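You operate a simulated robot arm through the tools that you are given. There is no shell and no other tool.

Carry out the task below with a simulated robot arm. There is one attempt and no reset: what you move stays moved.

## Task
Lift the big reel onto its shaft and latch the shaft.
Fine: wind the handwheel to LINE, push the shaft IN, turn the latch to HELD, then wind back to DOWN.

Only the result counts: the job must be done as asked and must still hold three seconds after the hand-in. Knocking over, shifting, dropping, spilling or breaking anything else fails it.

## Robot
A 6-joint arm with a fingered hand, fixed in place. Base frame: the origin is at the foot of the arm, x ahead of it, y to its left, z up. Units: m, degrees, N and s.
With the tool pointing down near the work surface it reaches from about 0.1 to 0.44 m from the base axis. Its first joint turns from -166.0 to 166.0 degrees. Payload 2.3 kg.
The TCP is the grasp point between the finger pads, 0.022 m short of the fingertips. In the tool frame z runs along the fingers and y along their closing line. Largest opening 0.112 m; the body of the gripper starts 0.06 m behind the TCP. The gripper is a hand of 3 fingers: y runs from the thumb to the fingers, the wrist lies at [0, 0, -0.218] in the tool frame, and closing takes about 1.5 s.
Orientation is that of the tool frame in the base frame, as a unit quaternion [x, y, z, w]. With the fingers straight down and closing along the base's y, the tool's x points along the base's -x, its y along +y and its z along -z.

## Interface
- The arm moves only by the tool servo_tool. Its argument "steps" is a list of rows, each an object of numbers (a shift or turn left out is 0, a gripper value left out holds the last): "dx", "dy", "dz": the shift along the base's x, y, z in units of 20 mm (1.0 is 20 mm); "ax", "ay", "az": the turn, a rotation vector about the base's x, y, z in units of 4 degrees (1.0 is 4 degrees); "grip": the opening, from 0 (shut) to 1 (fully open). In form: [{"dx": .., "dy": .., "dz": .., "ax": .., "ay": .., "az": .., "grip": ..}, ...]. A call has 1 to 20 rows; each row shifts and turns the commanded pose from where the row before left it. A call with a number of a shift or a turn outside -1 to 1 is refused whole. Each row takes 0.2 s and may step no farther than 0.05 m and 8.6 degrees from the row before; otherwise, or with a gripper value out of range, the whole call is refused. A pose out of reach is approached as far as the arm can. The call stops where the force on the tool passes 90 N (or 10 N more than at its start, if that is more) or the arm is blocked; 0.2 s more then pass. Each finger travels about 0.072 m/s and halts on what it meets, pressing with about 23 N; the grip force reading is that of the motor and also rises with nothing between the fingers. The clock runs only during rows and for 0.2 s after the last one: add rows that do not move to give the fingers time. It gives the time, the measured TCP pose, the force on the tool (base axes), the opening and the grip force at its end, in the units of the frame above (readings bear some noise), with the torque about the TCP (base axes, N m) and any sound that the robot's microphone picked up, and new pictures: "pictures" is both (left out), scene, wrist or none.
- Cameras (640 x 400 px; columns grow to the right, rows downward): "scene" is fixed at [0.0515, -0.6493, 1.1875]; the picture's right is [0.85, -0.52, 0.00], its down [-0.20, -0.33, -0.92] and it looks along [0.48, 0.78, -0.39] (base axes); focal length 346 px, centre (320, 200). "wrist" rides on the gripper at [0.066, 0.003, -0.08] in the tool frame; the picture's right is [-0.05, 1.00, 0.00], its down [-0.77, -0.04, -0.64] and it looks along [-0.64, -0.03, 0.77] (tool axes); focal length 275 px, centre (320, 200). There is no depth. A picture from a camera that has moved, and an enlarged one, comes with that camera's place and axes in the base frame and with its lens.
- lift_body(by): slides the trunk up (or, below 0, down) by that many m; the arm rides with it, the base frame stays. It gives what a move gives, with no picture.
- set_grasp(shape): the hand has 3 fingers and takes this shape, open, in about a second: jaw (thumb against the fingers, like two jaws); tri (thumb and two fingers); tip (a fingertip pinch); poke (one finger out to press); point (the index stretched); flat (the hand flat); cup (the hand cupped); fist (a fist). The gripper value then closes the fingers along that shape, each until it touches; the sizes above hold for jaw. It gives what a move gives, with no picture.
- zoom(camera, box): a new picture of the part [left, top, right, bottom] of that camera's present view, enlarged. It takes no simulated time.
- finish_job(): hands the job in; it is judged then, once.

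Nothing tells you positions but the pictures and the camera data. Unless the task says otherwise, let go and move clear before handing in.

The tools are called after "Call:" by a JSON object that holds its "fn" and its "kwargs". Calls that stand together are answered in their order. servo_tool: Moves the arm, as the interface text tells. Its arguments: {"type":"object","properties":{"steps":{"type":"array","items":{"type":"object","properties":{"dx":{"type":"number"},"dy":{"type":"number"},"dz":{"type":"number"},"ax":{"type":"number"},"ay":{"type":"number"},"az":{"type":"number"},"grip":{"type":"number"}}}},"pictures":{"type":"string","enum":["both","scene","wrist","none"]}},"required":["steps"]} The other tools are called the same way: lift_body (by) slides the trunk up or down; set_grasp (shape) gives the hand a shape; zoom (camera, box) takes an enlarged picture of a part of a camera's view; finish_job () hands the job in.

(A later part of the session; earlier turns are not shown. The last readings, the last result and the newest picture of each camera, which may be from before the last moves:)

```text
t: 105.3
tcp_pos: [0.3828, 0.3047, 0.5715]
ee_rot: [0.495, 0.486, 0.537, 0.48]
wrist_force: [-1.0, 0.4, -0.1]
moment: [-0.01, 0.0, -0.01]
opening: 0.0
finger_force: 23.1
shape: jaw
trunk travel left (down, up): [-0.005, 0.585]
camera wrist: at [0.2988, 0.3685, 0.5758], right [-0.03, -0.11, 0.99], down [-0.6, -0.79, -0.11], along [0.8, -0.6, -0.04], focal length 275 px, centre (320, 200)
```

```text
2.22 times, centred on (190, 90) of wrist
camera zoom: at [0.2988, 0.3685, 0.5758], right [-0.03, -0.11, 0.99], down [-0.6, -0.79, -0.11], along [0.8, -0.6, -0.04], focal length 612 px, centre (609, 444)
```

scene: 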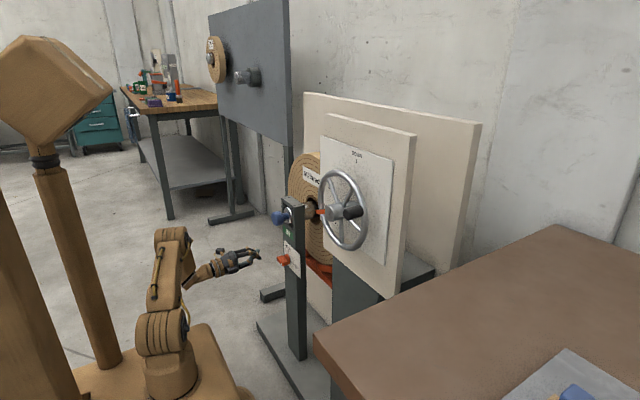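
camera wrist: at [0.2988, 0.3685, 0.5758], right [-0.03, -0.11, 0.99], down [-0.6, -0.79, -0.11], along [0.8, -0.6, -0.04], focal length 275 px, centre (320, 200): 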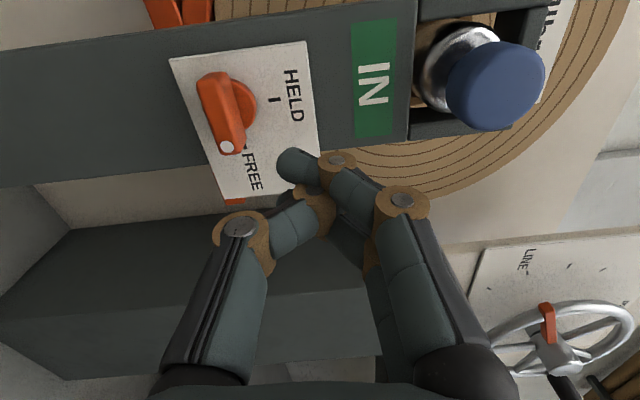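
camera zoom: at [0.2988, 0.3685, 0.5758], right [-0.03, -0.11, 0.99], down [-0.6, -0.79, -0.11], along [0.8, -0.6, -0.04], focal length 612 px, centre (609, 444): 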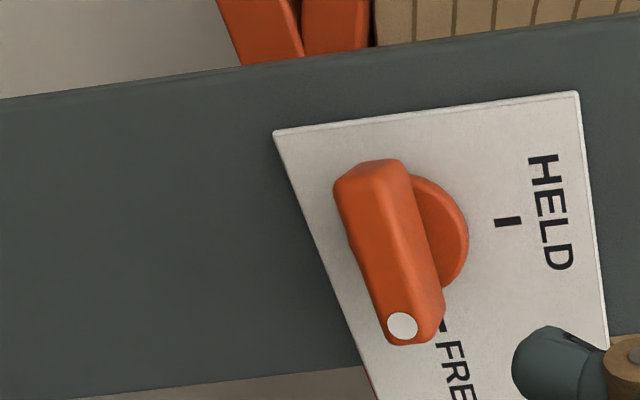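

The latch is a bar knob centred near (0.47–0.495, 0.313, 0.513). Its white dot points to FREE (-y), and HELD is upward. My jaw already closes vertically across the bar, so I'll open, align and approach.

Call:
{"fn": "servo_tool", "kwargs": {"steps": [{"grip": 0.6, "dz": -0.7, "dy": 0.2}, {"dz": -0.8, "dy": 0.2}, {"dz": -0.7}, {"dz": -0.7, "dx": 0.5}, {"dx": 0.7}, {}]}}

Call:
{"fn": "zoom", "kwargs": {"camera": "scene", "box": [220, 200, 340, 290]}}

```text
t: 106.7
tcp_pos: [0.4091, 0.3115, 0.5128]
ee_rot: [0.496, 0.486, 0.536, 0.48]
wrist_force: [-0.1, -0.5, 1.1]
moment: [-0.01, 0.01, -0.02]
opening: 0.0669
finger_force: 0.0
shape: jaw
trunk travel left (down, up): [-0.005, 0.585]
camera wrist: at [0.3242, 0.3757, 0.5172], right [-0.03, -0.11, 0.99], down [-0.6, -0.8, -0.11], along [0.8, -0.6, -0.04], focal length 275 px, centre (320, 200)
```

scene: 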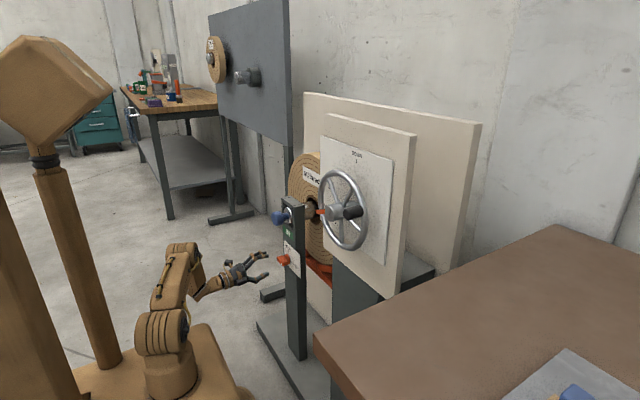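
wrist: 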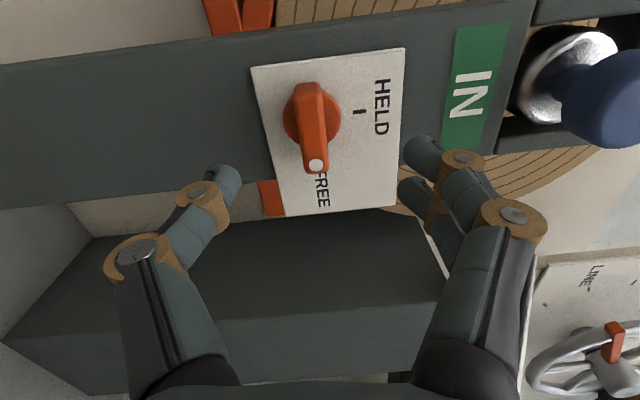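

```text
4.44 times, centred on (280, 245) of scene
camera zoom: at [0.0515, -0.6493, 1.1875], right [0.85, -0.52, 0.0], down [-0.2, -0.33, -0.92], along [0.48, 0.78, -0.39], focal length 1536 px, centre (498, 0)
```

zoom: 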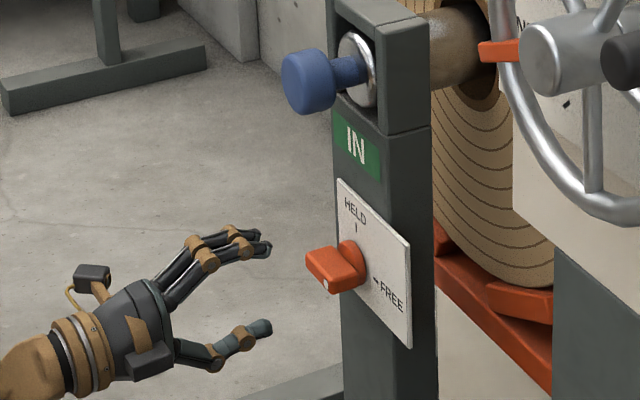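

Well aligned. I'll advance around the bar.

Call:
{"fn": "servo_tool", "kwargs": {"steps": [{"dx": 0.8, "dy": 0.05}, {"dx": 0.8, "dy": 0.05, "dz": -0.05}, {"dx": 0.8}, {"dx": 0.7}, {}]}}

Call:
{"fn": "zoom", "kwargs": {"camera": "scene", "box": [220, 200, 340, 290]}}

```text
t: 107.9
tcp_pos: [0.4701, 0.3147, 0.5117]
ee_rot: [0.496, 0.486, 0.536, 0.479]
wrist_force: [0.3, 0.1, 0.9]
moment: [0.0, 0.0, 0.0]
opening: 0.0669
finger_force: 0.1
shape: jaw
trunk travel left (down, up): [-0.005, 0.585]
camera wrist: at [0.3864, 0.3773, 0.5164], right [-0.03, -0.11, 0.99], down [-0.6, -0.79, -0.11], along [0.8, -0.6, -0.04], focal length 275 px, centre (320, 200)
```

scene: 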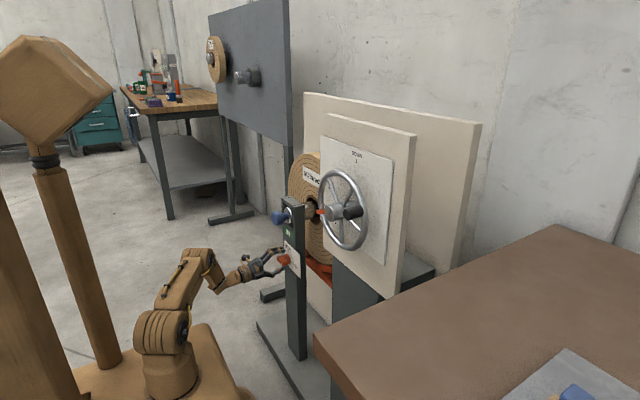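
wrist: 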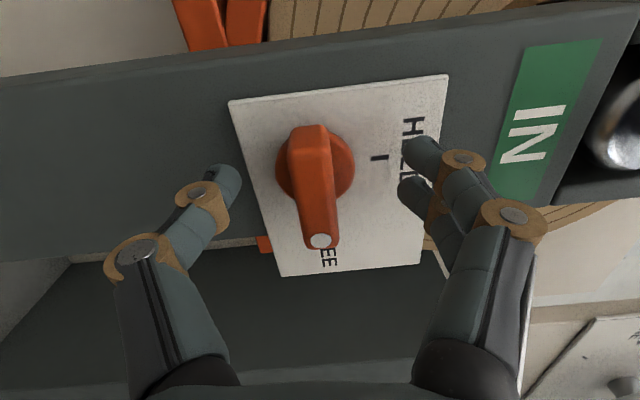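

```text
4.44 times, centred on (280, 245) of scene
camera zoom: at [0.0515, -0.6493, 1.1875], right [0.85, -0.52, 0.0], down [-0.2, -0.33, -0.92], along [0.48, 0.78, -0.39], focal length 1536 px, centre (498, 0)
```

zoom: 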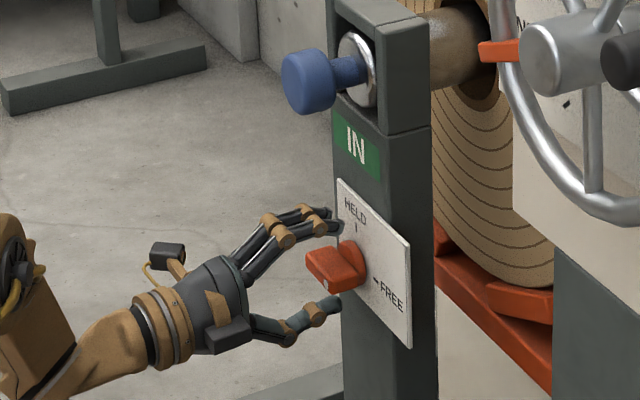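

Call:
{"fn": "servo_tool", "kwargs": {"steps": [{"grip": 0.4}, {"grip": 0.25}, {"grip": 0.1}, {"grip": 0.0}, {}, {}, {}]}}

Call:
{"fn": "zoom", "kwargs": {"camera": "scene", "box": [220, 200, 340, 290]}}

```text
t: 109.5
tcp_pos: [0.4704, 0.3141, 0.5124]
ee_rot: [0.496, 0.486, 0.536, 0.48]
wrist_force: [2.5, 0.1, -1.2]
moment: [-0.03, 0.02, -0.01]
opening: 0.0102
finger_force: 22.9
shape: jaw
trunk travel left (down, up): [-0.005, 0.585]
camera wrist: at [0.3864, 0.3773, 0.5162], right [-0.03, -0.11, 0.99], down [-0.6, -0.79, -0.11], along [0.8, -0.6, -0.04], focal length 275 px, centre (320, 200)
```

scene: 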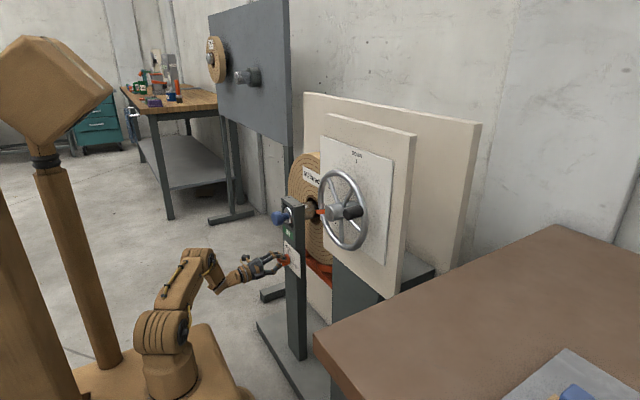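
wrist: 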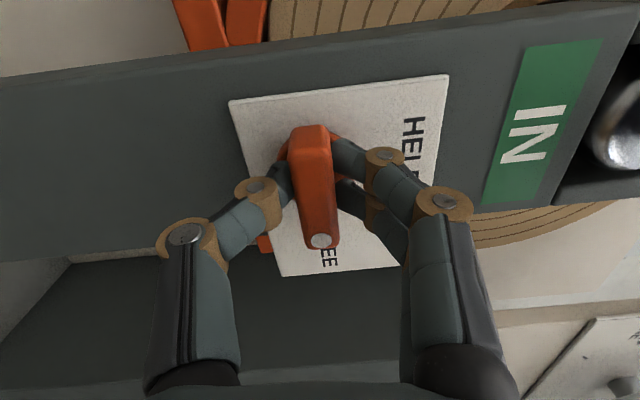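

```text
4.44 times, centred on (280, 245) of scene
camera zoom: at [0.0515, -0.6493, 1.1875], right [0.85, -0.52, 0.0], down [-0.2, -0.33, -0.92], along [0.48, 0.78, -0.39], focal length 1536 px, centre (498, 0)
```

zoom: 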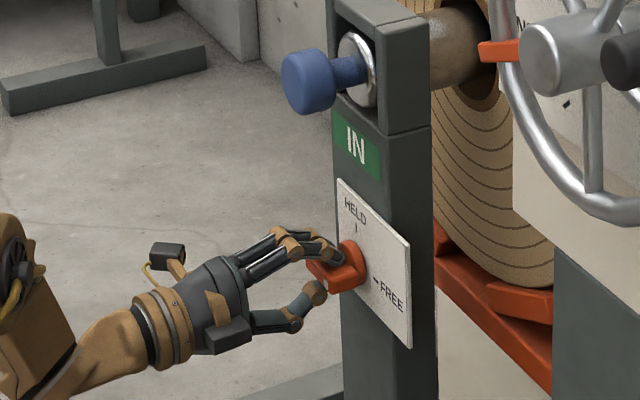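

The grip on the latch bar is good. I'll turn it -30° about x first, as a check (FREE toward HELD is right to up).

Call:
{"fn": "servo_tool", "kwargs": {"steps": [{"ax": -1}, {"ax": -1}, {"ax": -1}, {"ax": -1}, {"ax": -1}, {"ax": -1}, {"ax": -1}, {"ax": -1}]}}

Call:
{"fn": "zoom", "kwargs": {"camera": "scene", "box": [220, 200, 340, 290]}}

```text
t: 111.3
tcp_pos: [0.4693, 0.3139, 0.5116]
ee_rot: [0.344, 0.616, 0.379, 0.599]
wrist_force: [2.6, -1.4, -8.7]
moment: [0.06, 0.13, -0.04]
opening: 0.01
finger_force: 23.1
shape: jaw
trunk travel left (down, up): [-0.005, 0.585]
camera wrist: at [0.3863, 0.371, 0.4814], right [-0.03, 0.43, 0.9], down [-0.6, -0.73, 0.33], along [0.8, -0.53, 0.28], focal length 275 px, centre (320, 200)
```

scene: 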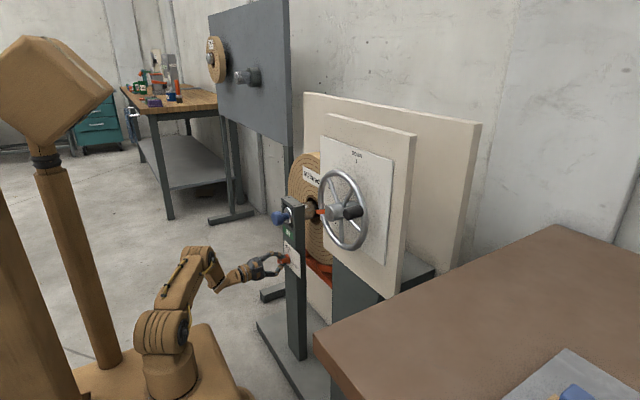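
wrist: 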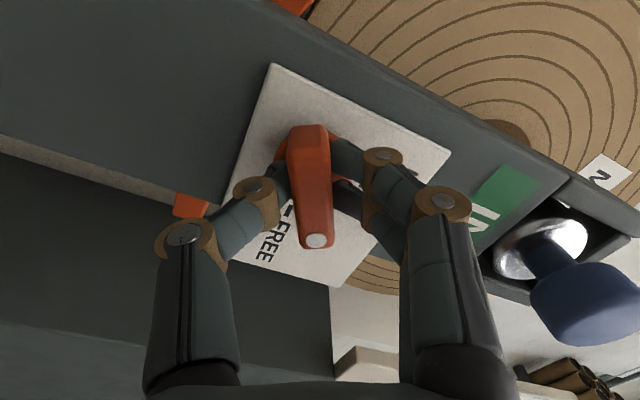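

```text
4.44 times, centred on (280, 245) of scene
camera zoom: at [0.0515, -0.6493, 1.1875], right [0.85, -0.52, 0.0], down [-0.2, -0.33, -0.92], along [0.48, 0.78, -0.39], focal length 1536 px, centre (498, 0)
```

zoom: 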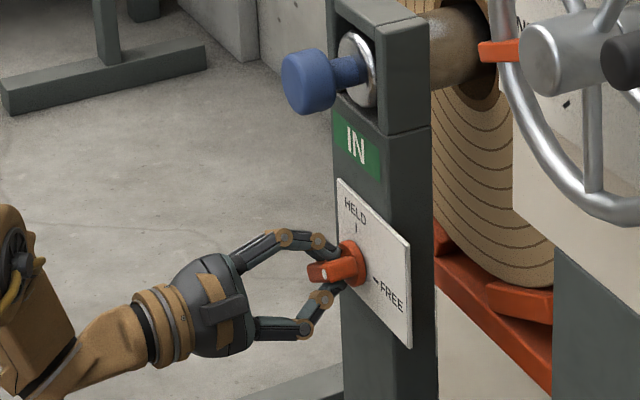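

It's turning correctly with little force. I'll continue the remaining 58°.

Call:
{"fn": "servo_tool", "kwargs": {"steps": [{"ax": -1}, {"ax": -1}, {"ax": -1}, {"ax": -1}, {"ax": -1}, {"ax": -1}, {"ax": -1}, {"ax": -1}, {"ax": -1}, {"ax": -1}, {"ax": -1}, {"ax": -1}, {"ax": -1}, {"ax": -1}, {}]}}

Call:
{"fn": "zoom", "kwargs": {"camera": "scene", "box": [220, 200, 340, 290]}}

```text
t: 114.5
tcp_pos: [0.4705, 0.3127, 0.509]
ee_rot: [0.023, 0.724, 0.045, 0.688]
wrist_force: [-5.0, -9.3, -32.3]
moment: [0.07, 0.46, -0.26]
opening: 0.0105
finger_force: 23.0
shape: jaw
trunk travel left (down, up): [-0.005, 0.585]
camera wrist: at [0.3865, 0.322, 0.4469], right [-0.03, 0.99, 0.14], down [-0.59, -0.13, 0.79], along [0.8, -0.06, 0.59], focal length 275 px, centre (320, 200)
```

scene: 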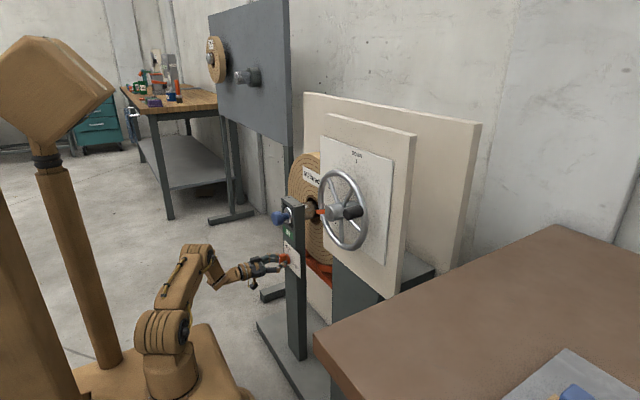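
wrist: 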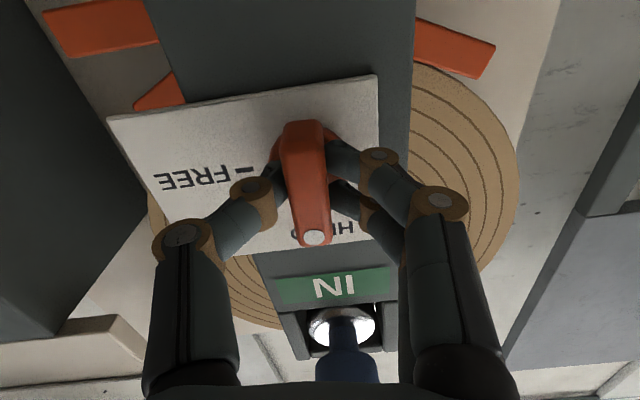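

```text
4.44 times, centred on (280, 245) of scene
camera zoom: at [0.0515, -0.6493, 1.1875], right [0.85, -0.52, 0.0], down [-0.2, -0.33, -0.92], along [0.48, 0.78, -0.39], focal length 1536 px, centre (498, 0)
```

zoom: 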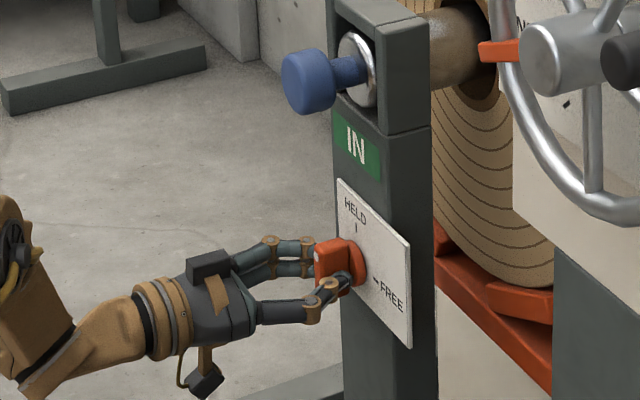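

About 5° short of vertical. I'll turn the last bit while easing the vertical load.

Call:
{"fn": "servo_tool", "kwargs": {"steps": [{"ax": -0.7, "dz": -0.08}, {"ax": -0.7, "dz": -0.07}, {}]}}

Call:
{"fn": "zoom", "kwargs": {"camera": "wrist", "box": [100, 60, 440, 310]}}

```text
t: 115.3
tcp_pos: [0.4708, 0.314, 0.5083]
ee_rot: [-0.011, 0.724, 0.012, 0.69]
wrist_force: [-3.1, -10.8, -20.7]
moment: [0.23, 0.26, -0.3]
opening: 0.0107
finger_force: 23.2
shape: jaw
trunk travel left (down, up): [-0.005, 0.585]
camera wrist: at [0.3867, 0.3162, 0.4452], right [-0.03, 1.0, 0.05], down [-0.6, -0.06, 0.8], along [0.8, -0.01, 0.6], focal length 275 px, centre (320, 200)
```

scene: 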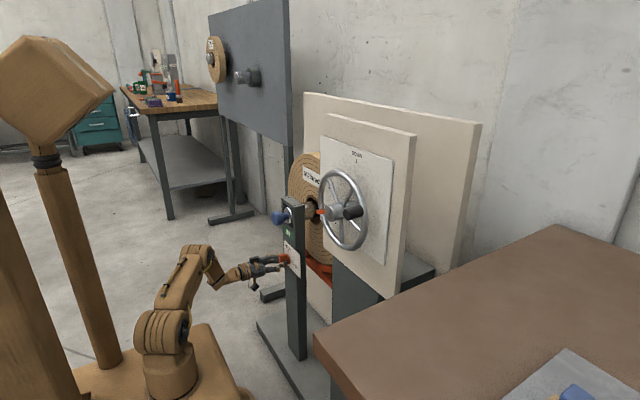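
wrist: 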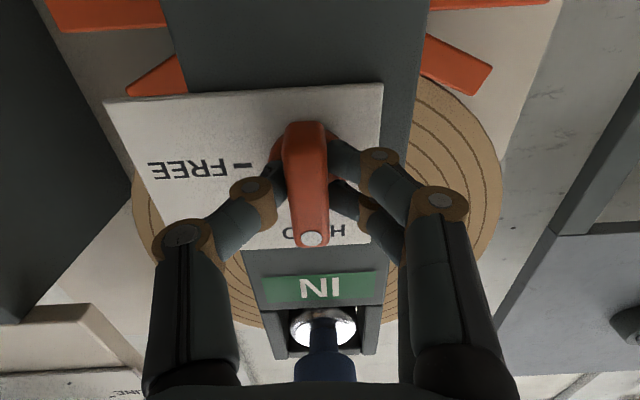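

```text
1.60 times, centred on (270, 185) of wrist
camera zoom: at [0.3867, 0.3162, 0.4452], right [-0.03, 1.0, 0.05], down [-0.6, -0.06, 0.8], along [0.8, -0.01, 0.6], focal length 440 px, centre (400, 224)
```

zoom: 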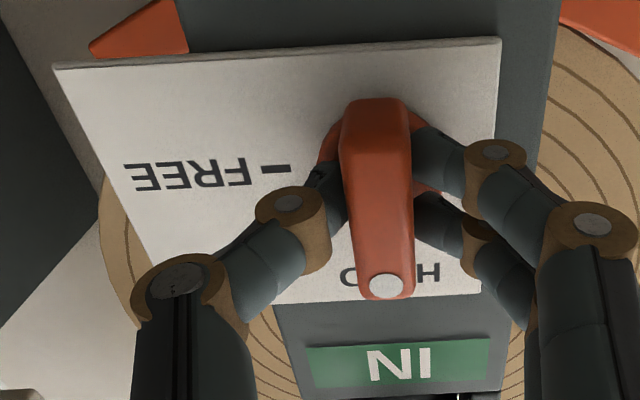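

The dot is at HELD. I'll release, back off and verify.

Call:
{"fn": "servo_tool", "kwargs": {"steps": [{"grip": 0.2}, {"grip": 0.5}, {}, {}, {"dx": -0.8}, {"dx": -1}, {"dx": -1}, {"dx": -1}, {}]}}

Call:
{"fn": "zoom", "kwargs": {"camera": "scene", "box": [240, 180, 340, 290]}}

Call:
{"fn": "zoom", "kwargs": {"camera": "wrist", "box": [180, 60, 460, 270]}}

```text
t: 117.3
tcp_pos: [0.3946, 0.314, 0.5075]
ee_rot: [-0.01, 0.723, 0.012, 0.69]
wrist_force: [0.2, 0.0, 0.4]
moment: [0.01, 0.01, 0.01]
opening: 0.0558
finger_force: 0.0
shape: jaw
trunk travel left (down, up): [-0.005, 0.585]
camera wrist: at [0.3099, 0.3161, 0.4453], right [-0.03, 1.0, 0.05], down [-0.6, -0.06, 0.8], along [0.8, -0.01, 0.6], focal length 275 px, centre (320, 200)
```

scene: 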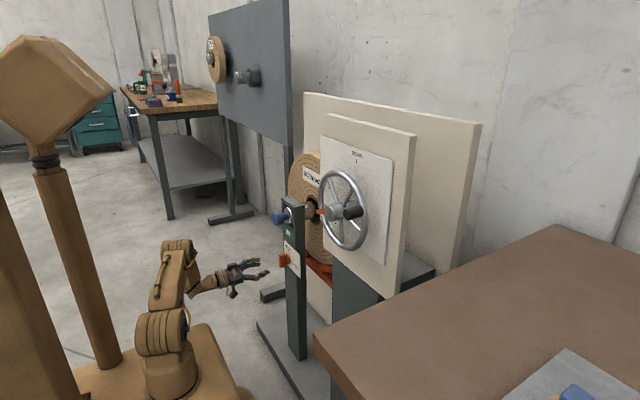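
wrist: 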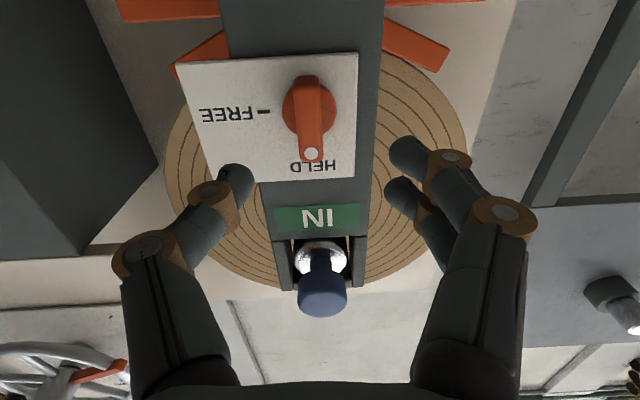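

```text
3.64 times, centred on (290, 235) of scene
camera zoom: at [0.0515, -0.6493, 1.1875], right [0.85, -0.52, 0.0], down [-0.2, -0.33, -0.92], along [0.48, 0.78, -0.39], focal length 1256 px, centre (429, 73)
```

zoom: 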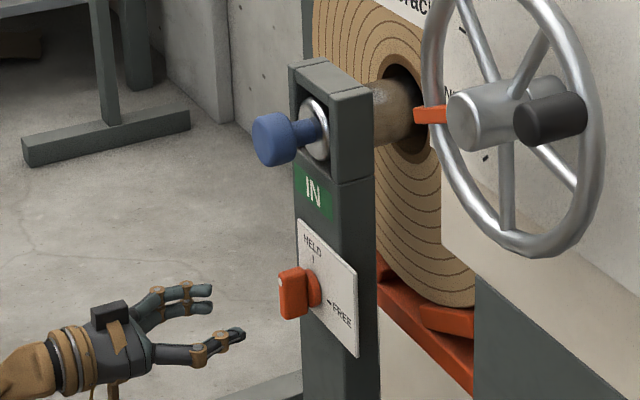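

```text
1.90 times, centred on (320, 165) of wrist
camera zoom: at [0.3099, 0.3161, 0.4453], right [-0.03, 1.0, 0.05], down [-0.6, -0.06, 0.8], along [0.8, -0.01, 0.6], focal length 524 px, centre (320, 267)
```

zoom: 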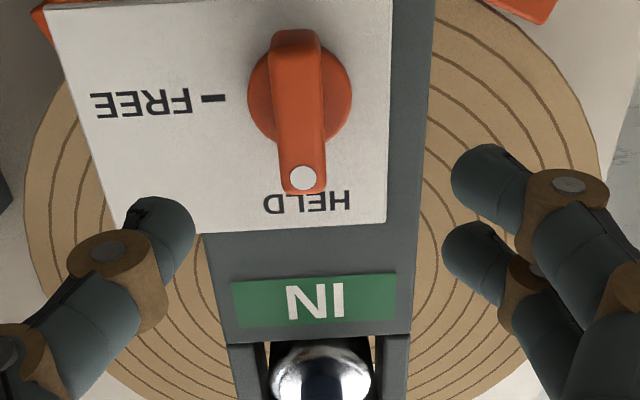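

The latch reads HELD and the shaft reads IN. Next I'll wind the wheel back to DOWN. I'm retreating upward and tilting the tool down 30° for the wheel work.

Call:
{"fn": "servo_tool", "kwargs": {"steps": [{"dx": -1, "dz": 1}, {"dx": -1, "dz": 1}, {"dz": 1}, {"dz": 1}, {"dz": 1}, {"dz": 1}, {"dz": 1}, {"dz": 1}, {"dz": 1}, {"dz": 1}, {"dz": 1}, {"dz": 1}, {"dz": 1}, {"dz": 1}, {"dz": 1}, {"dz": 1}, {"dz": 1}, {"dz": 1}, {"dz": 1}, {"dz": 1}], "pictures": "none"}}

Call:
{"fn": "servo_tool", "kwargs": {"steps": [{"dz": 1, "ay": 1}, {"dz": 1, "ay": 1}, {"dz": 1, "ay": 1}, {"dz": 1, "ay": 1}, {"ay": 1}, {"ay": 1}, {"ay": 0.8}, {"dy": -1}, {"dy": -1}, {"dy": -1}, {"dy": -1}, {"dy": -1}, {"dy": -1}, {"dy": -1}], "pictures": "scene"}}

```text
t: 121.5
tcp_pos: [0.3532, 0.3144, 0.9076]
ee_rot: [-0.011, 0.724, 0.012, 0.69]
wrist_force: [-0.2, -1.0, 0.1]
moment: [0.01, 0.01, 0.01]
opening: 0.0556
finger_force: 0.0
shape: jaw
trunk travel left (down, up): [-0.005, 0.585]
```

```text
t: 124.5
tcp_pos: [0.3279, 0.1294, 0.8907]
ee_rot: [-0.008, 0.866, 0.014, 0.5]
wrist_force: [-0.4, -0.4, -0.3]
moment: [-0.01, 0.02, 0.01]
opening: 0.0554
finger_force: 0.1
shape: jaw
out of reach, approached as far as the arm can: row 2, 3, 4, 5, 6, 7
trunk travel left (down, up): [-0.005, 0.585]
```

scene: 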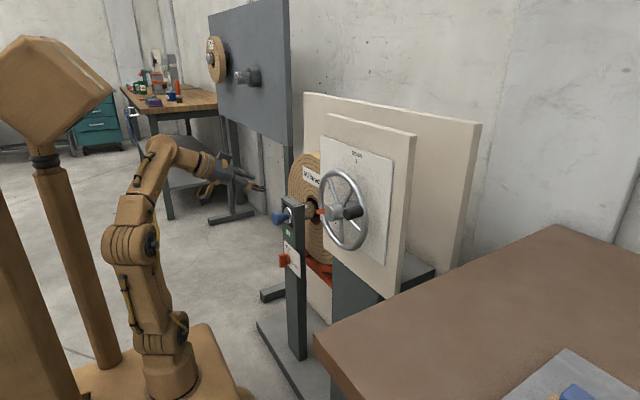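

Call:
{"fn": "servo_tool", "kwargs": {"steps": [{"dy": -1, "dx": 0.3}, {"dy": -1, "dx": 0.3}, {"dy": -1, "dx": 0.3}, {"dy": -1, "dx": 0.3}, {"dy": -1, "dx": 0.3}, {"dy": -1, "dx": 0.3}, {"dy": -1, "dx": 0.2}, {"dy": -1}, {"dy": -1}, {"dy": -0.5}], "pictures": "none"}}

Call:
{"fn": "servo_tool", "kwargs": {"steps": [{"ax": 1}, {"ax": 1}, {"ax": 1}, {"ax": 1}, {"ax": 1}, {"ax": 1}, {"ax": 1}, {"ax": 1}, {"ax": 1}, {"ax": 1}, {"ax": 1, "dz": 0.1}, {"ax": 1, "dz": 0.1}, {"ax": 1, "dz": 0.1}, {"ax": 1, "dz": 0.1}, {"ax": 1, "dz": 0.1}, {"ax": 1, "dz": 0.1}, {"ax": 1, "dz": 0.1}, {"ax": 1, "dz": 0.1}, {"ax": 1, "dz": 0.1}, {"ax": 1, "dz": 0.1}], "pictures": "scene"}}

```text
t: 126.7
tcp_pos: [0.3676, -0.0604, 0.8913]
ee_rot: [-0.007, 0.865, 0.013, 0.501]
wrist_force: [0.5, 1.0, 0.7]
moment: [0.01, -0.03, 0.01]
opening: 0.0553
finger_force: 0.1
shape: jaw
trunk travel left (down, up): [-0.005, 0.585]
```

```text
t: 130.9
tcp_pos: [0.3687, -0.0588, 0.9091]
ee_rot: [0.317, 0.654, 0.567, 0.387]
wrist_force: [0.1, 1.1, -0.2]
moment: [-0.02, -0.01, 0.01]
opening: 0.0555
finger_force: 0.0
shape: jaw
trunk travel left (down, up): [-0.005, 0.585]
```

scene: 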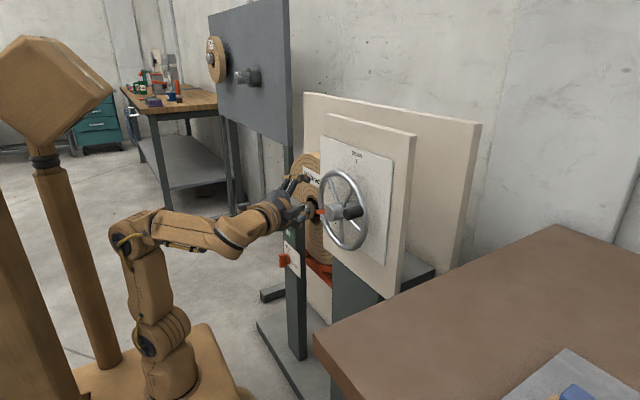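

Call:
{"fn": "servo_tool", "kwargs": {"steps": [{"ax": 1, "dz": 0.15}, {"ax": 1, "dz": 0.15}, {"ax": 1, "dz": 0.15}, {"ax": 1, "dz": 0.15}, {"ax": 1, "dz": 0.15}, {"ax": 1, "dz": 0.15}, {"ax": 1, "dz": 0.15}, {"ax": 1, "dz": 0.15}, {"ax": 1, "dz": 0.15}, {"ax": 1, "dz": 0.15}, {"ax": 1, "dz": 0.15}, {"ax": 1, "dz": 0.15}, {"ax": 1, "dz": 0.15}, {"ax": 1, "dz": 0.15}, {"ax": 1, "dz": 0.15}, {"ax": 1, "dy": -0.15}, {"ax": 1, "dy": -0.15}, {"ax": 1, "dy": -0.15}, {"ax": 1, "dy": -0.15}, {"ax": 1, "dy": -0.15}], "pictures": "scene"}}

```text
t: 135.1
tcp_pos: [0.3687, -0.0743, 0.9543]
ee_rot: [0.493, 0.136, 0.854, 0.094]
wrist_force: [-0.1, 0.2, -0.6]
moment: [0.0, 0.02, -0.03]
opening: 0.0558
finger_force: 0.0
shape: jaw
trunk travel left (down, up): [-0.005, 0.585]
```

scene: 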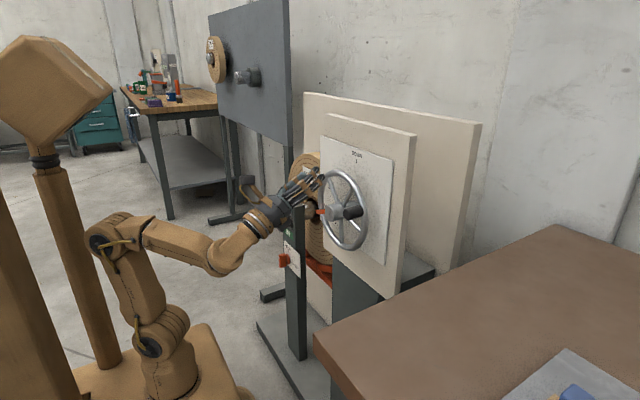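

Call:
{"fn": "servo_tool", "kwargs": {"steps": [{"ax": 1, "dy": -0.4, "dz": -0.3}, {"ax": 1, "dy": -0.4, "dz": -0.3}, {"ax": 1, "dy": -0.4, "dz": -0.4}, {"ax": 1, "dy": -0.4, "dz": -0.4}, {"ax": 1, "dy": -0.4, "dz": -0.4}, {"ax": 1, "dy": -0.4, "dz": -0.4}, {"ax": 1, "dy": -0.4, "dz": -0.4}, {"ax": 1, "dy": -0.3, "dz": -0.4}, {"ax": 0.87, "ay": -0.12, "az": 0.48}, {"ax": 0.87, "ay": -0.12, "az": 0.48}, {"ax": 0.87, "ay": -0.12, "az": 0.48}, {"ax": 0.87, "ay": -0.12, "az": 0.48}, {"ax": 0.87, "ay": -0.12, "az": 0.48}, {"ax": 0.87, "ay": -0.12, "az": 0.48}, {"ax": 0.87, "ay": -0.12, "az": 0.48}, {"ax": 0.87, "ay": -0.12, "az": 0.48}, {"ax": 0.87, "ay": -0.12, "az": 0.48}, {"ax": 0.87, "ay": -0.12, "az": 0.48}]}}

Call:
{"fn": "zoom", "kwargs": {"camera": "scene", "box": [260, 150, 400, 260]}}

```text
t: 138.9
tcp_pos: [0.3683, -0.138, 0.8953]
ee_rot: [0.437, -0.27, 0.79, -0.336]
wrist_force: [-0.6, 1.0, -0.3]
moment: [0.02, -0.02, -0.03]
opening: 0.0556
finger_force: 0.1
shape: jaw
trunk travel left (down, up): [-0.005, 0.585]
camera wrist: at [0.2718, -0.1782, 0.8884], right [0.31, -0.59, -0.74], down [-0.26, 0.7, -0.67], along [0.91, 0.4, 0.06], focal length 275 px, centre (320, 200)
```

scene: 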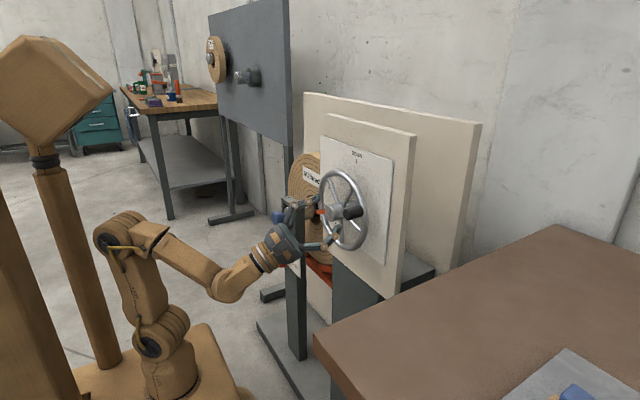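
wrist: 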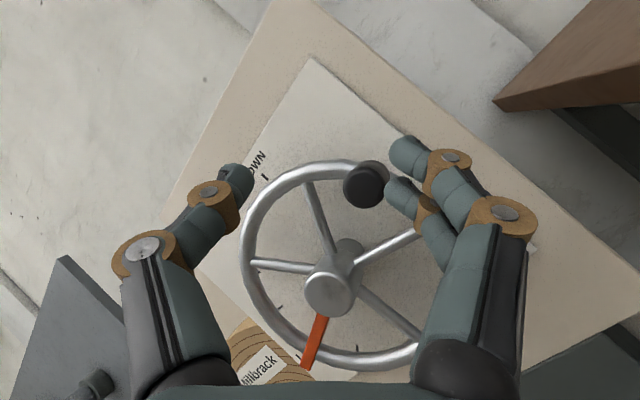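

```text
3.64 times, centred on (330, 205) of scene
camera zoom: at [0.0515, -0.6493, 1.1875], right [0.85, -0.52, 0.0], down [-0.2, -0.33, -0.92], along [0.48, 0.78, -0.39], focal length 1256 px, centre (284, 182)
```

zoom: 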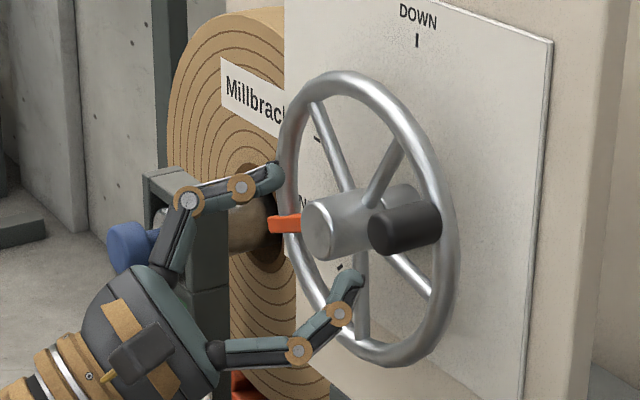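

The handle is at (0.435, -0.134, 0.884). I'll align, advance and grip.

Call:
{"fn": "servo_tool", "kwargs": {"steps": [{"dy": 0.2, "dz": -0.5}, {"dx": 0.8}, {"dx": 0.8}, {"dx": 0.8}, {"dx": 0.7}, {"grip": 0.3}, {"grip": 0.15}, {"grip": 0.0}, {}, {}, {}]}}

Call:
{"fn": "zoom", "kwargs": {"camera": "scene", "box": [260, 150, 400, 260]}}

```text
t: 141.3
tcp_pos: [0.4292, -0.134, 0.8844]
ee_rot: [0.436, -0.27, 0.79, -0.336]
wrist_force: [6.6, -6.5, 10.9]
moment: [0.1, 0.02, -0.13]
opening: 0.0153
finger_force: 23.0
shape: jaw
trunk travel left (down, up): [-0.005, 0.585]
camera wrist: at [0.3337, -0.1749, 0.8773], right [0.31, -0.59, -0.74], down [-0.26, 0.7, -0.67], along [0.91, 0.4, 0.06], focal length 275 px, centre (320, 200)
```

scene: 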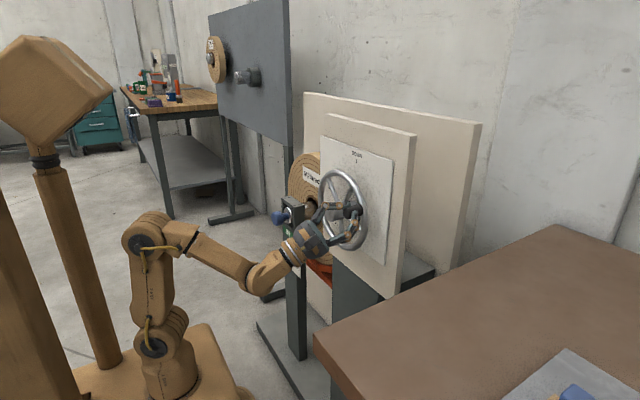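
wrist: 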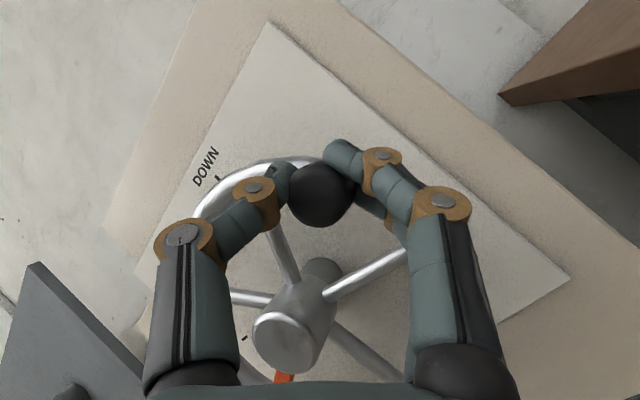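

```text
3.64 times, centred on (330, 205) of scene
camera zoom: at [0.0515, -0.6493, 1.1875], right [0.85, -0.52, 0.0], down [-0.2, -0.33, -0.92], along [0.48, 0.78, -0.39], focal length 1256 px, centre (284, 182)
```

zoom: 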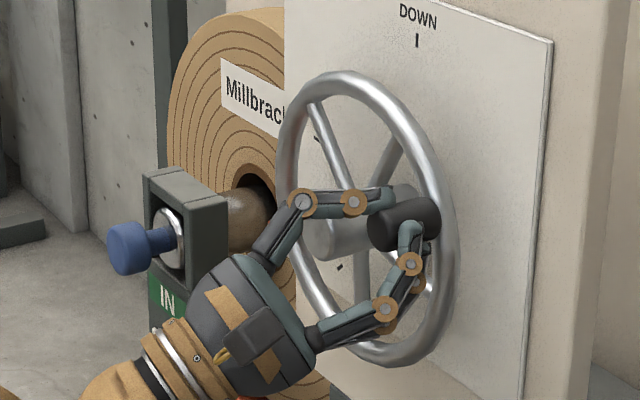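

Gripped. Now I'll wind back the other way, following the arc and un-rolling.

Call:
{"fn": "servo_tool", "kwargs": {"steps": [{"dy": 0.132, "dz": 0.284, "ax": -0.87, "ay": 0.12, "az": -0.48}, {"dy": 0.152, "dz": 0.274, "ax": -0.87, "ay": 0.12, "az": -0.48}, {"dy": 0.1705, "dz": 0.2625, "ax": -0.87, "ay": 0.12, "az": -0.48}, {"dy": 0.188, "dz": 0.25, "ax": -0.87, "ay": 0.12, "az": -0.48}, {"dy": 0.205, "dz": 0.236, "ax": -0.87, "ay": 0.12, "az": -0.48}, {}]}}

Call:
{"fn": "zoom", "kwargs": {"camera": "scene", "box": [260, 150, 400, 260]}}

```text
t: 142.7
tcp_pos: [0.4297, -0.1164, 0.9099]
ee_rot: [0.475, -0.189, 0.838, -0.194]
wrist_force: [1.4, -2.6, 4.7]
moment: [0.08, -0.04, 0.1]
opening: 0.0148
finger_force: 23.1
shape: jaw
trunk travel left (down, up): [-0.005, 0.585]
camera wrist: at [0.3284, -0.1405, 0.9184], right [0.17, -0.83, -0.53], down [-0.19, 0.5, -0.84], along [0.97, 0.24, -0.07], focal length 275 px, centre (320, 200)
```

scene: 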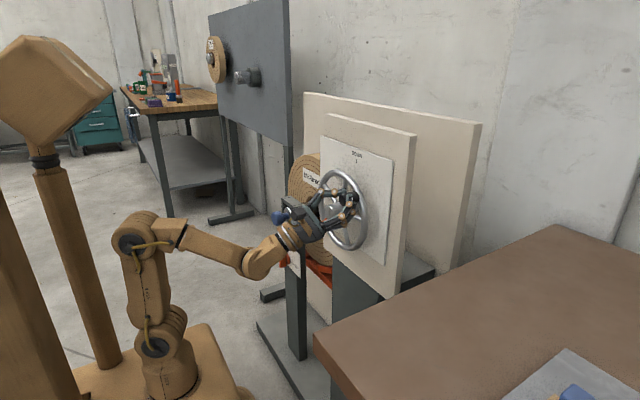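
wrist: 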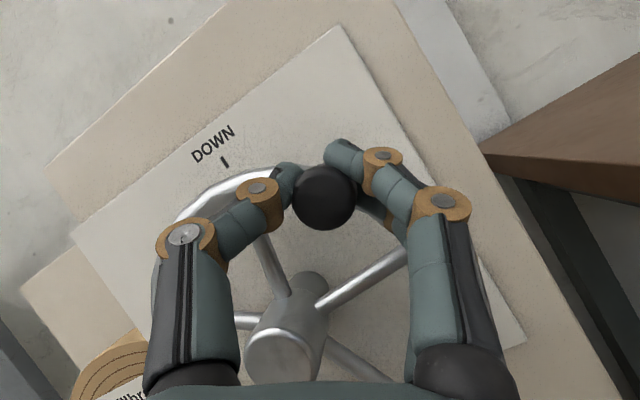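

```text
3.64 times, centred on (330, 205) of scene
camera zoom: at [0.0515, -0.6493, 1.1875], right [0.85, -0.52, 0.0], down [-0.2, -0.33, -0.92], along [0.48, 0.78, -0.39], focal length 1256 px, centre (284, 182)
```

zoom: 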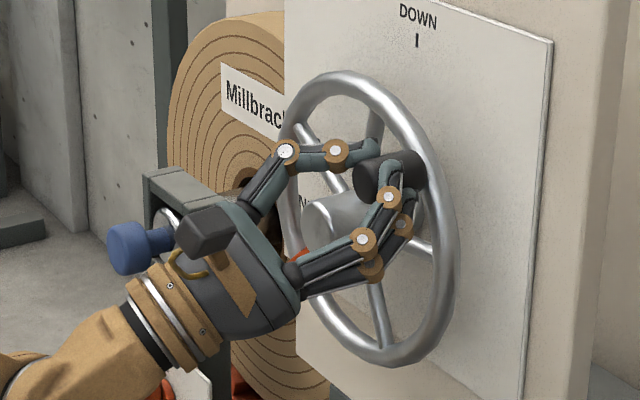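

Winding back easily, and the reel stays put on the shaft. Continuing.

Call:
{"fn": "servo_tool", "kwargs": {"steps": [{"dy": 0.221, "dz": 0.221, "ax": -0.87, "ay": 0.12, "az": -0.48}, {"dy": 0.236, "dz": 0.205, "ax": -0.87, "ay": 0.12, "az": -0.48}, {"dy": 0.25, "dz": 0.188, "ax": -0.87, "ay": 0.12, "az": -0.48}, {"dy": 0.2625, "dz": 0.1705, "ax": -0.87, "ay": 0.12, "az": -0.48}, {"dy": 0.274, "dz": 0.152, "ax": -0.87, "ay": 0.12, "az": -0.48}, {"dy": 0.284, "dz": 0.132, "ax": -1}, {"dy": 0.292, "dz": 0.112, "ax": -1}, {"dy": 0.299, "dz": 0.0915, "ax": -1}, {"dy": 0.305, "dz": 0.07, "ax": -1}, {"dy": 0.309, "dz": 0.049, "ax": -1}, {}]}}

Call:
{"fn": "zoom", "kwargs": {"camera": "scene", "box": [260, 150, 400, 260]}}

```text
t: 145.1
tcp_pos: [0.4293, -0.062, 0.9393]
ee_rot: [0.498, 0.047, 0.865, 0.042]
wrist_force: [8.9, -0.8, 13.5]
moment: [0.0, -0.01, 0.16]
opening: 0.0136
finger_force: 23.5
shape: jaw
trunk travel left (down, up): [-0.005, 0.585]
camera wrist: at [0.326, -0.0586, 0.956], right [0.0, -1.0, 0.08], down [-0.16, -0.08, -0.98], along [0.99, -0.02, -0.16], focal length 275 px, centre (320, 200)
```

scene: 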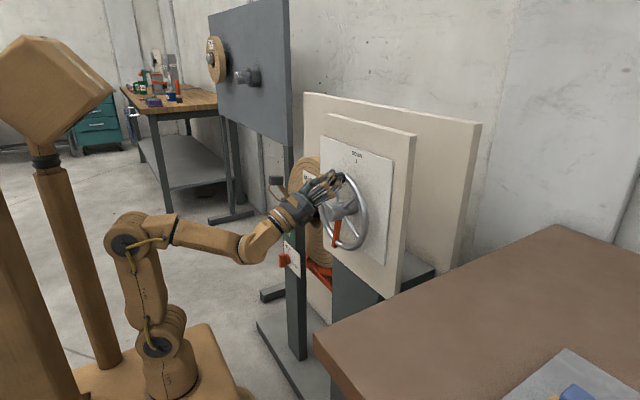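
wrist: 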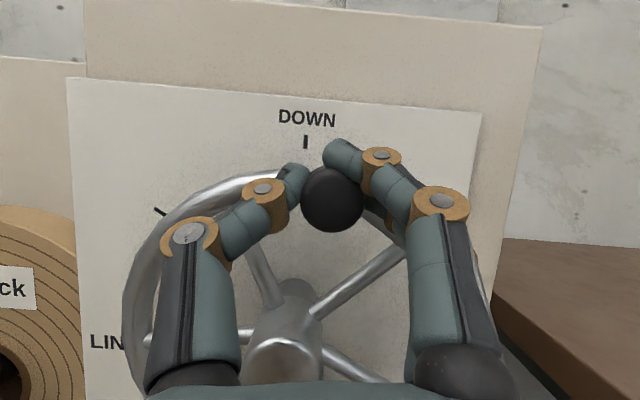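

```text
3.64 times, centred on (330, 205) of scene
camera zoom: at [0.0515, -0.6493, 1.1875], right [0.85, -0.52, 0.0], down [-0.2, -0.33, -0.92], along [0.48, 0.78, -0.39], focal length 1256 px, centre (284, 182)
```

zoom: 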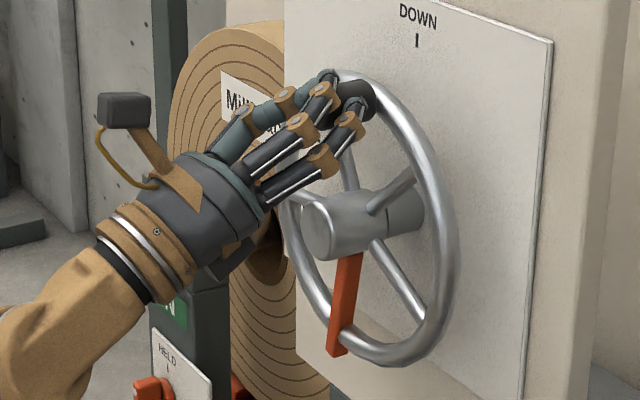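

Call:
{"fn": "servo_tool", "kwargs": {"steps": [{"dy": 0.312, "dz": 0.027, "ax": -1}, {"dy": 0.313, "dz": 0.005, "ax": -1}, {"dy": 0.3125, "dz": -0.016, "ax": -1}, {"dy": 0.311, "dz": -0.038, "ax": -1}, {"dy": 0.307, "dz": -0.06, "ax": -1}, {"dy": 0.302, "dz": -0.081, "ax": -1}, {"dy": 0.296, "dz": -0.102, "ax": -1}, {"dy": 0.288, "dz": -0.122, "ax": -1}, {"dy": 0.279, "dz": -0.142, "ax": -1}, {"dy": 0.268, "dz": -0.161, "ax": -1}, {"dy": 0.256, "dz": -0.1795, "ax": -1}, {"dy": 0.243, "dz": -0.197, "ax": -1}, {}]}}

Call:
{"fn": "zoom", "kwargs": {"camera": "scene", "box": [260, 150, 400, 260]}}

```text
t: 147.9
tcp_pos: [0.4291, 0.0084, 0.9174]
ee_rot: [0.439, 0.395, 0.77, 0.241]
wrist_force: [2.4, 4.3, 9.2]
moment: [0.06, -0.01, 0.0]
opening: 0.0132
finger_force: 22.8
shape: jaw
trunk travel left (down, up): [-0.005, 0.585]
camera wrist: at [0.3263, 0.0242, 0.9278], right [0.0, -0.6, 0.8], down [-0.17, -0.79, -0.6], along [0.99, -0.13, -0.1], focal length 275 px, centre (320, 200)
```

scene: 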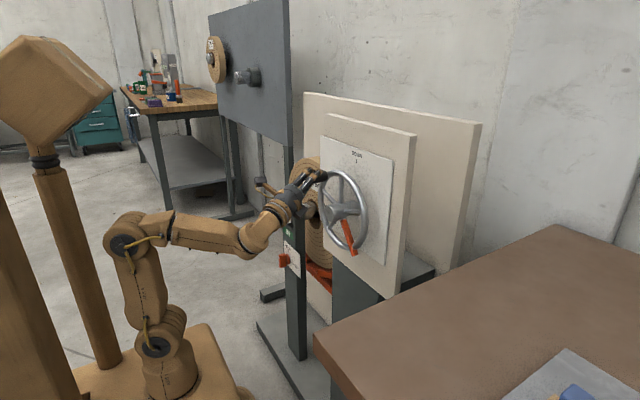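
wrist: 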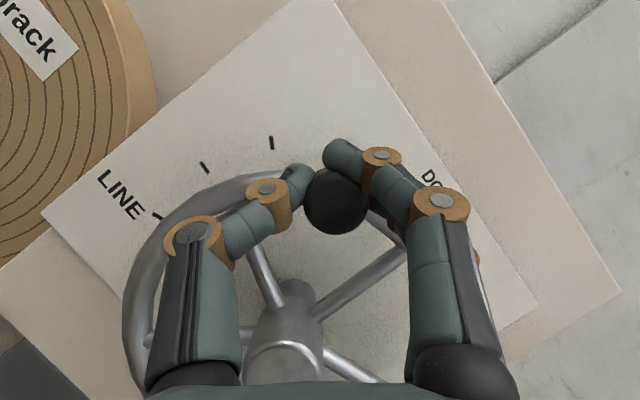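

```text
3.64 times, centred on (330, 205) of scene
camera zoom: at [0.0515, -0.6493, 1.1875], right [0.85, -0.52, 0.0], down [-0.2, -0.33, -0.92], along [0.48, 0.78, -0.39], focal length 1256 px, centre (284, 182)
```

zoom: 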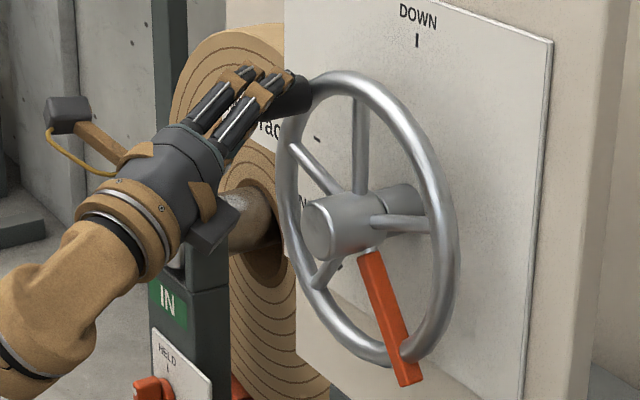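

Call:
{"fn": "servo_tool", "kwargs": {"steps": [{"dy": 0.229, "dz": -0.2135, "ax": -1}, {"dy": 0.2135, "dz": -0.229, "ax": -1}, {"dy": 0.197, "dz": -0.243, "ax": -1}, {"dy": 0.1795, "dz": -0.256, "ax": -1}, {"dy": 0.161, "dz": -0.268, "ax": -1}, {"dy": 0.142, "dz": -0.279, "ax": -1}, {"dy": 0.122, "dz": -0.288, "ax": -1}, {"dy": 0.102, "dz": -0.296, "ax": -1}, {"dy": 0.081, "dz": -0.302, "ax": -1}, {"dy": 0.06, "dz": -0.307, "ax": -1}, {"dy": 0.038, "dz": -0.311, "ax": -1}, {"dy": 0.016, "dz": -0.3125, "ax": -1}, {}]}}

Call:
{"fn": "zoom", "kwargs": {"camera": "scene", "box": [260, 150, 400, 260]}}

```text
t: 150.7
tcp_pos: [0.4296, 0.0401, 0.8507]
ee_rot: [0.303, 0.674, 0.543, 0.399]
wrist_force: [1.9, 11.1, 3.2]
moment: [0.0, -0.06, 0.05]
opening: 0.0127
finger_force: 23.4
shape: jaw
trunk travel left (down, up): [-0.005, 0.585]
camera wrist: at [0.3263, 0.0585, 0.8465], right [0.0, 0.19, 0.98], down [-0.16, -0.97, 0.19], along [0.99, -0.16, 0.03], focal length 275 px, centre (320, 200)
```

scene: 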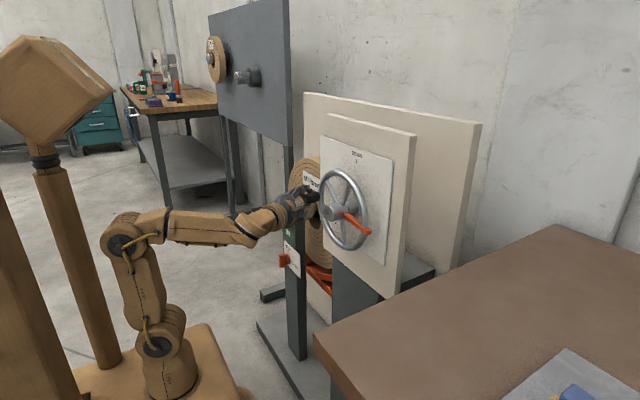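
wrist: 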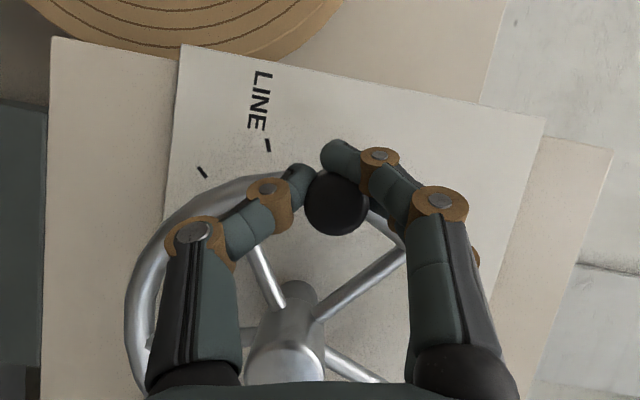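

```text
3.64 times, centred on (330, 205) of scene
camera zoom: at [0.0515, -0.6493, 1.1875], right [0.85, -0.52, 0.0], down [-0.2, -0.33, -0.92], along [0.48, 0.78, -0.39], focal length 1256 px, centre (284, 182)
```

zoom: 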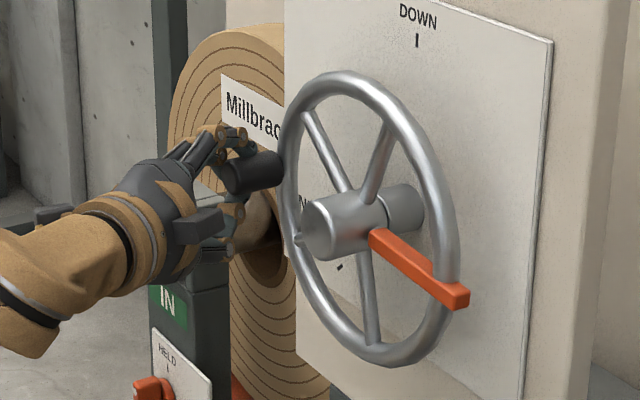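

Call:
{"fn": "servo_tool", "kwargs": {"steps": [{"dy": -0.005, "dz": -0.313, "ax": -1}, {"dy": -0.027, "dz": -0.312, "ax": -1}, {"dy": -0.049, "dz": -0.309, "ax": -1}, {"dy": -0.07, "dz": -0.305, "ax": -1}, {"dy": -0.0915, "dz": -0.299, "ax": -1}, {"dy": -0.112, "dz": -0.292, "ax": -1}, {"dy": -0.132, "dz": -0.284, "ax": -1}, {"dy": -0.152, "dz": -0.274, "ax": -1}, {"dy": -0.1705, "dz": -0.2625, "ax": -1}, {"dy": -0.188, "dz": -0.25, "ax": -1}, {"dy": -0.205, "dz": -0.236, "ax": -1}, {"dy": -0.221, "dz": -0.221, "ax": -1}, {}]}}

Call:
{"fn": "zoom", "kwargs": {"camera": "scene", "box": [260, 150, 400, 260]}}

```text
t: 153.5
tcp_pos: [0.4297, 0.0123, 0.7832]
ee_rot: [0.114, 0.837, 0.22, 0.488]
wrist_force: [-0.8, 11.4, -6.3]
moment: [0.02, -0.02, 0.08]
opening: 0.013
finger_force: 23.2
shape: jaw
trunk travel left (down, up): [-0.005, 0.585]
camera wrist: at [0.3266, 0.0212, 0.7679], right [0.0, 0.86, 0.52], down [-0.16, -0.51, 0.84], along [0.99, -0.08, 0.14], focal length 275 px, centre (320, 200)
```

scene: 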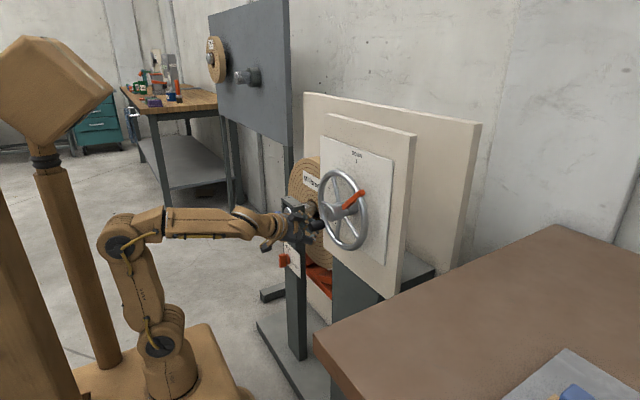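
wrist: 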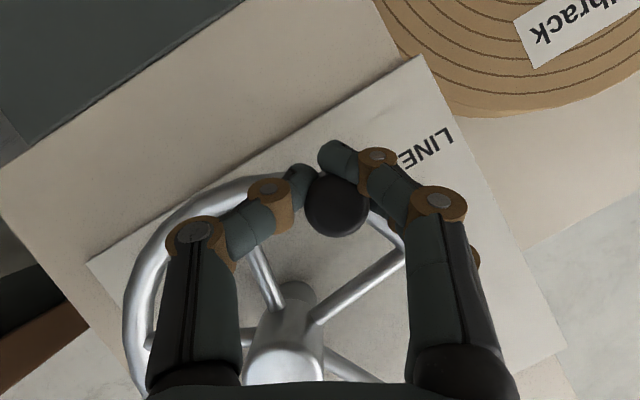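

```text
3.64 times, centred on (330, 205) of scene
camera zoom: at [0.0515, -0.6493, 1.1875], right [0.85, -0.52, 0.0], down [-0.2, -0.33, -0.92], along [0.48, 0.78, -0.39], focal length 1256 px, centre (284, 182)
```

zoom: 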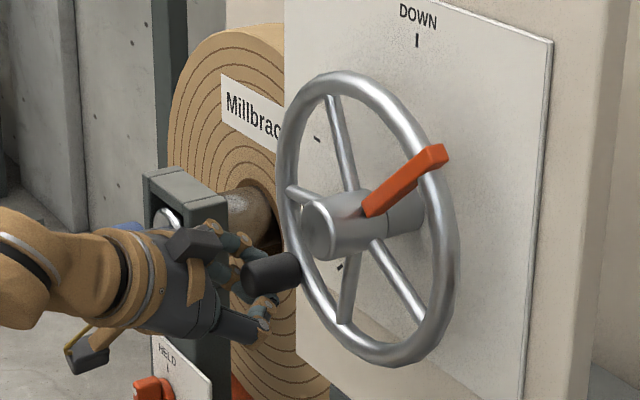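

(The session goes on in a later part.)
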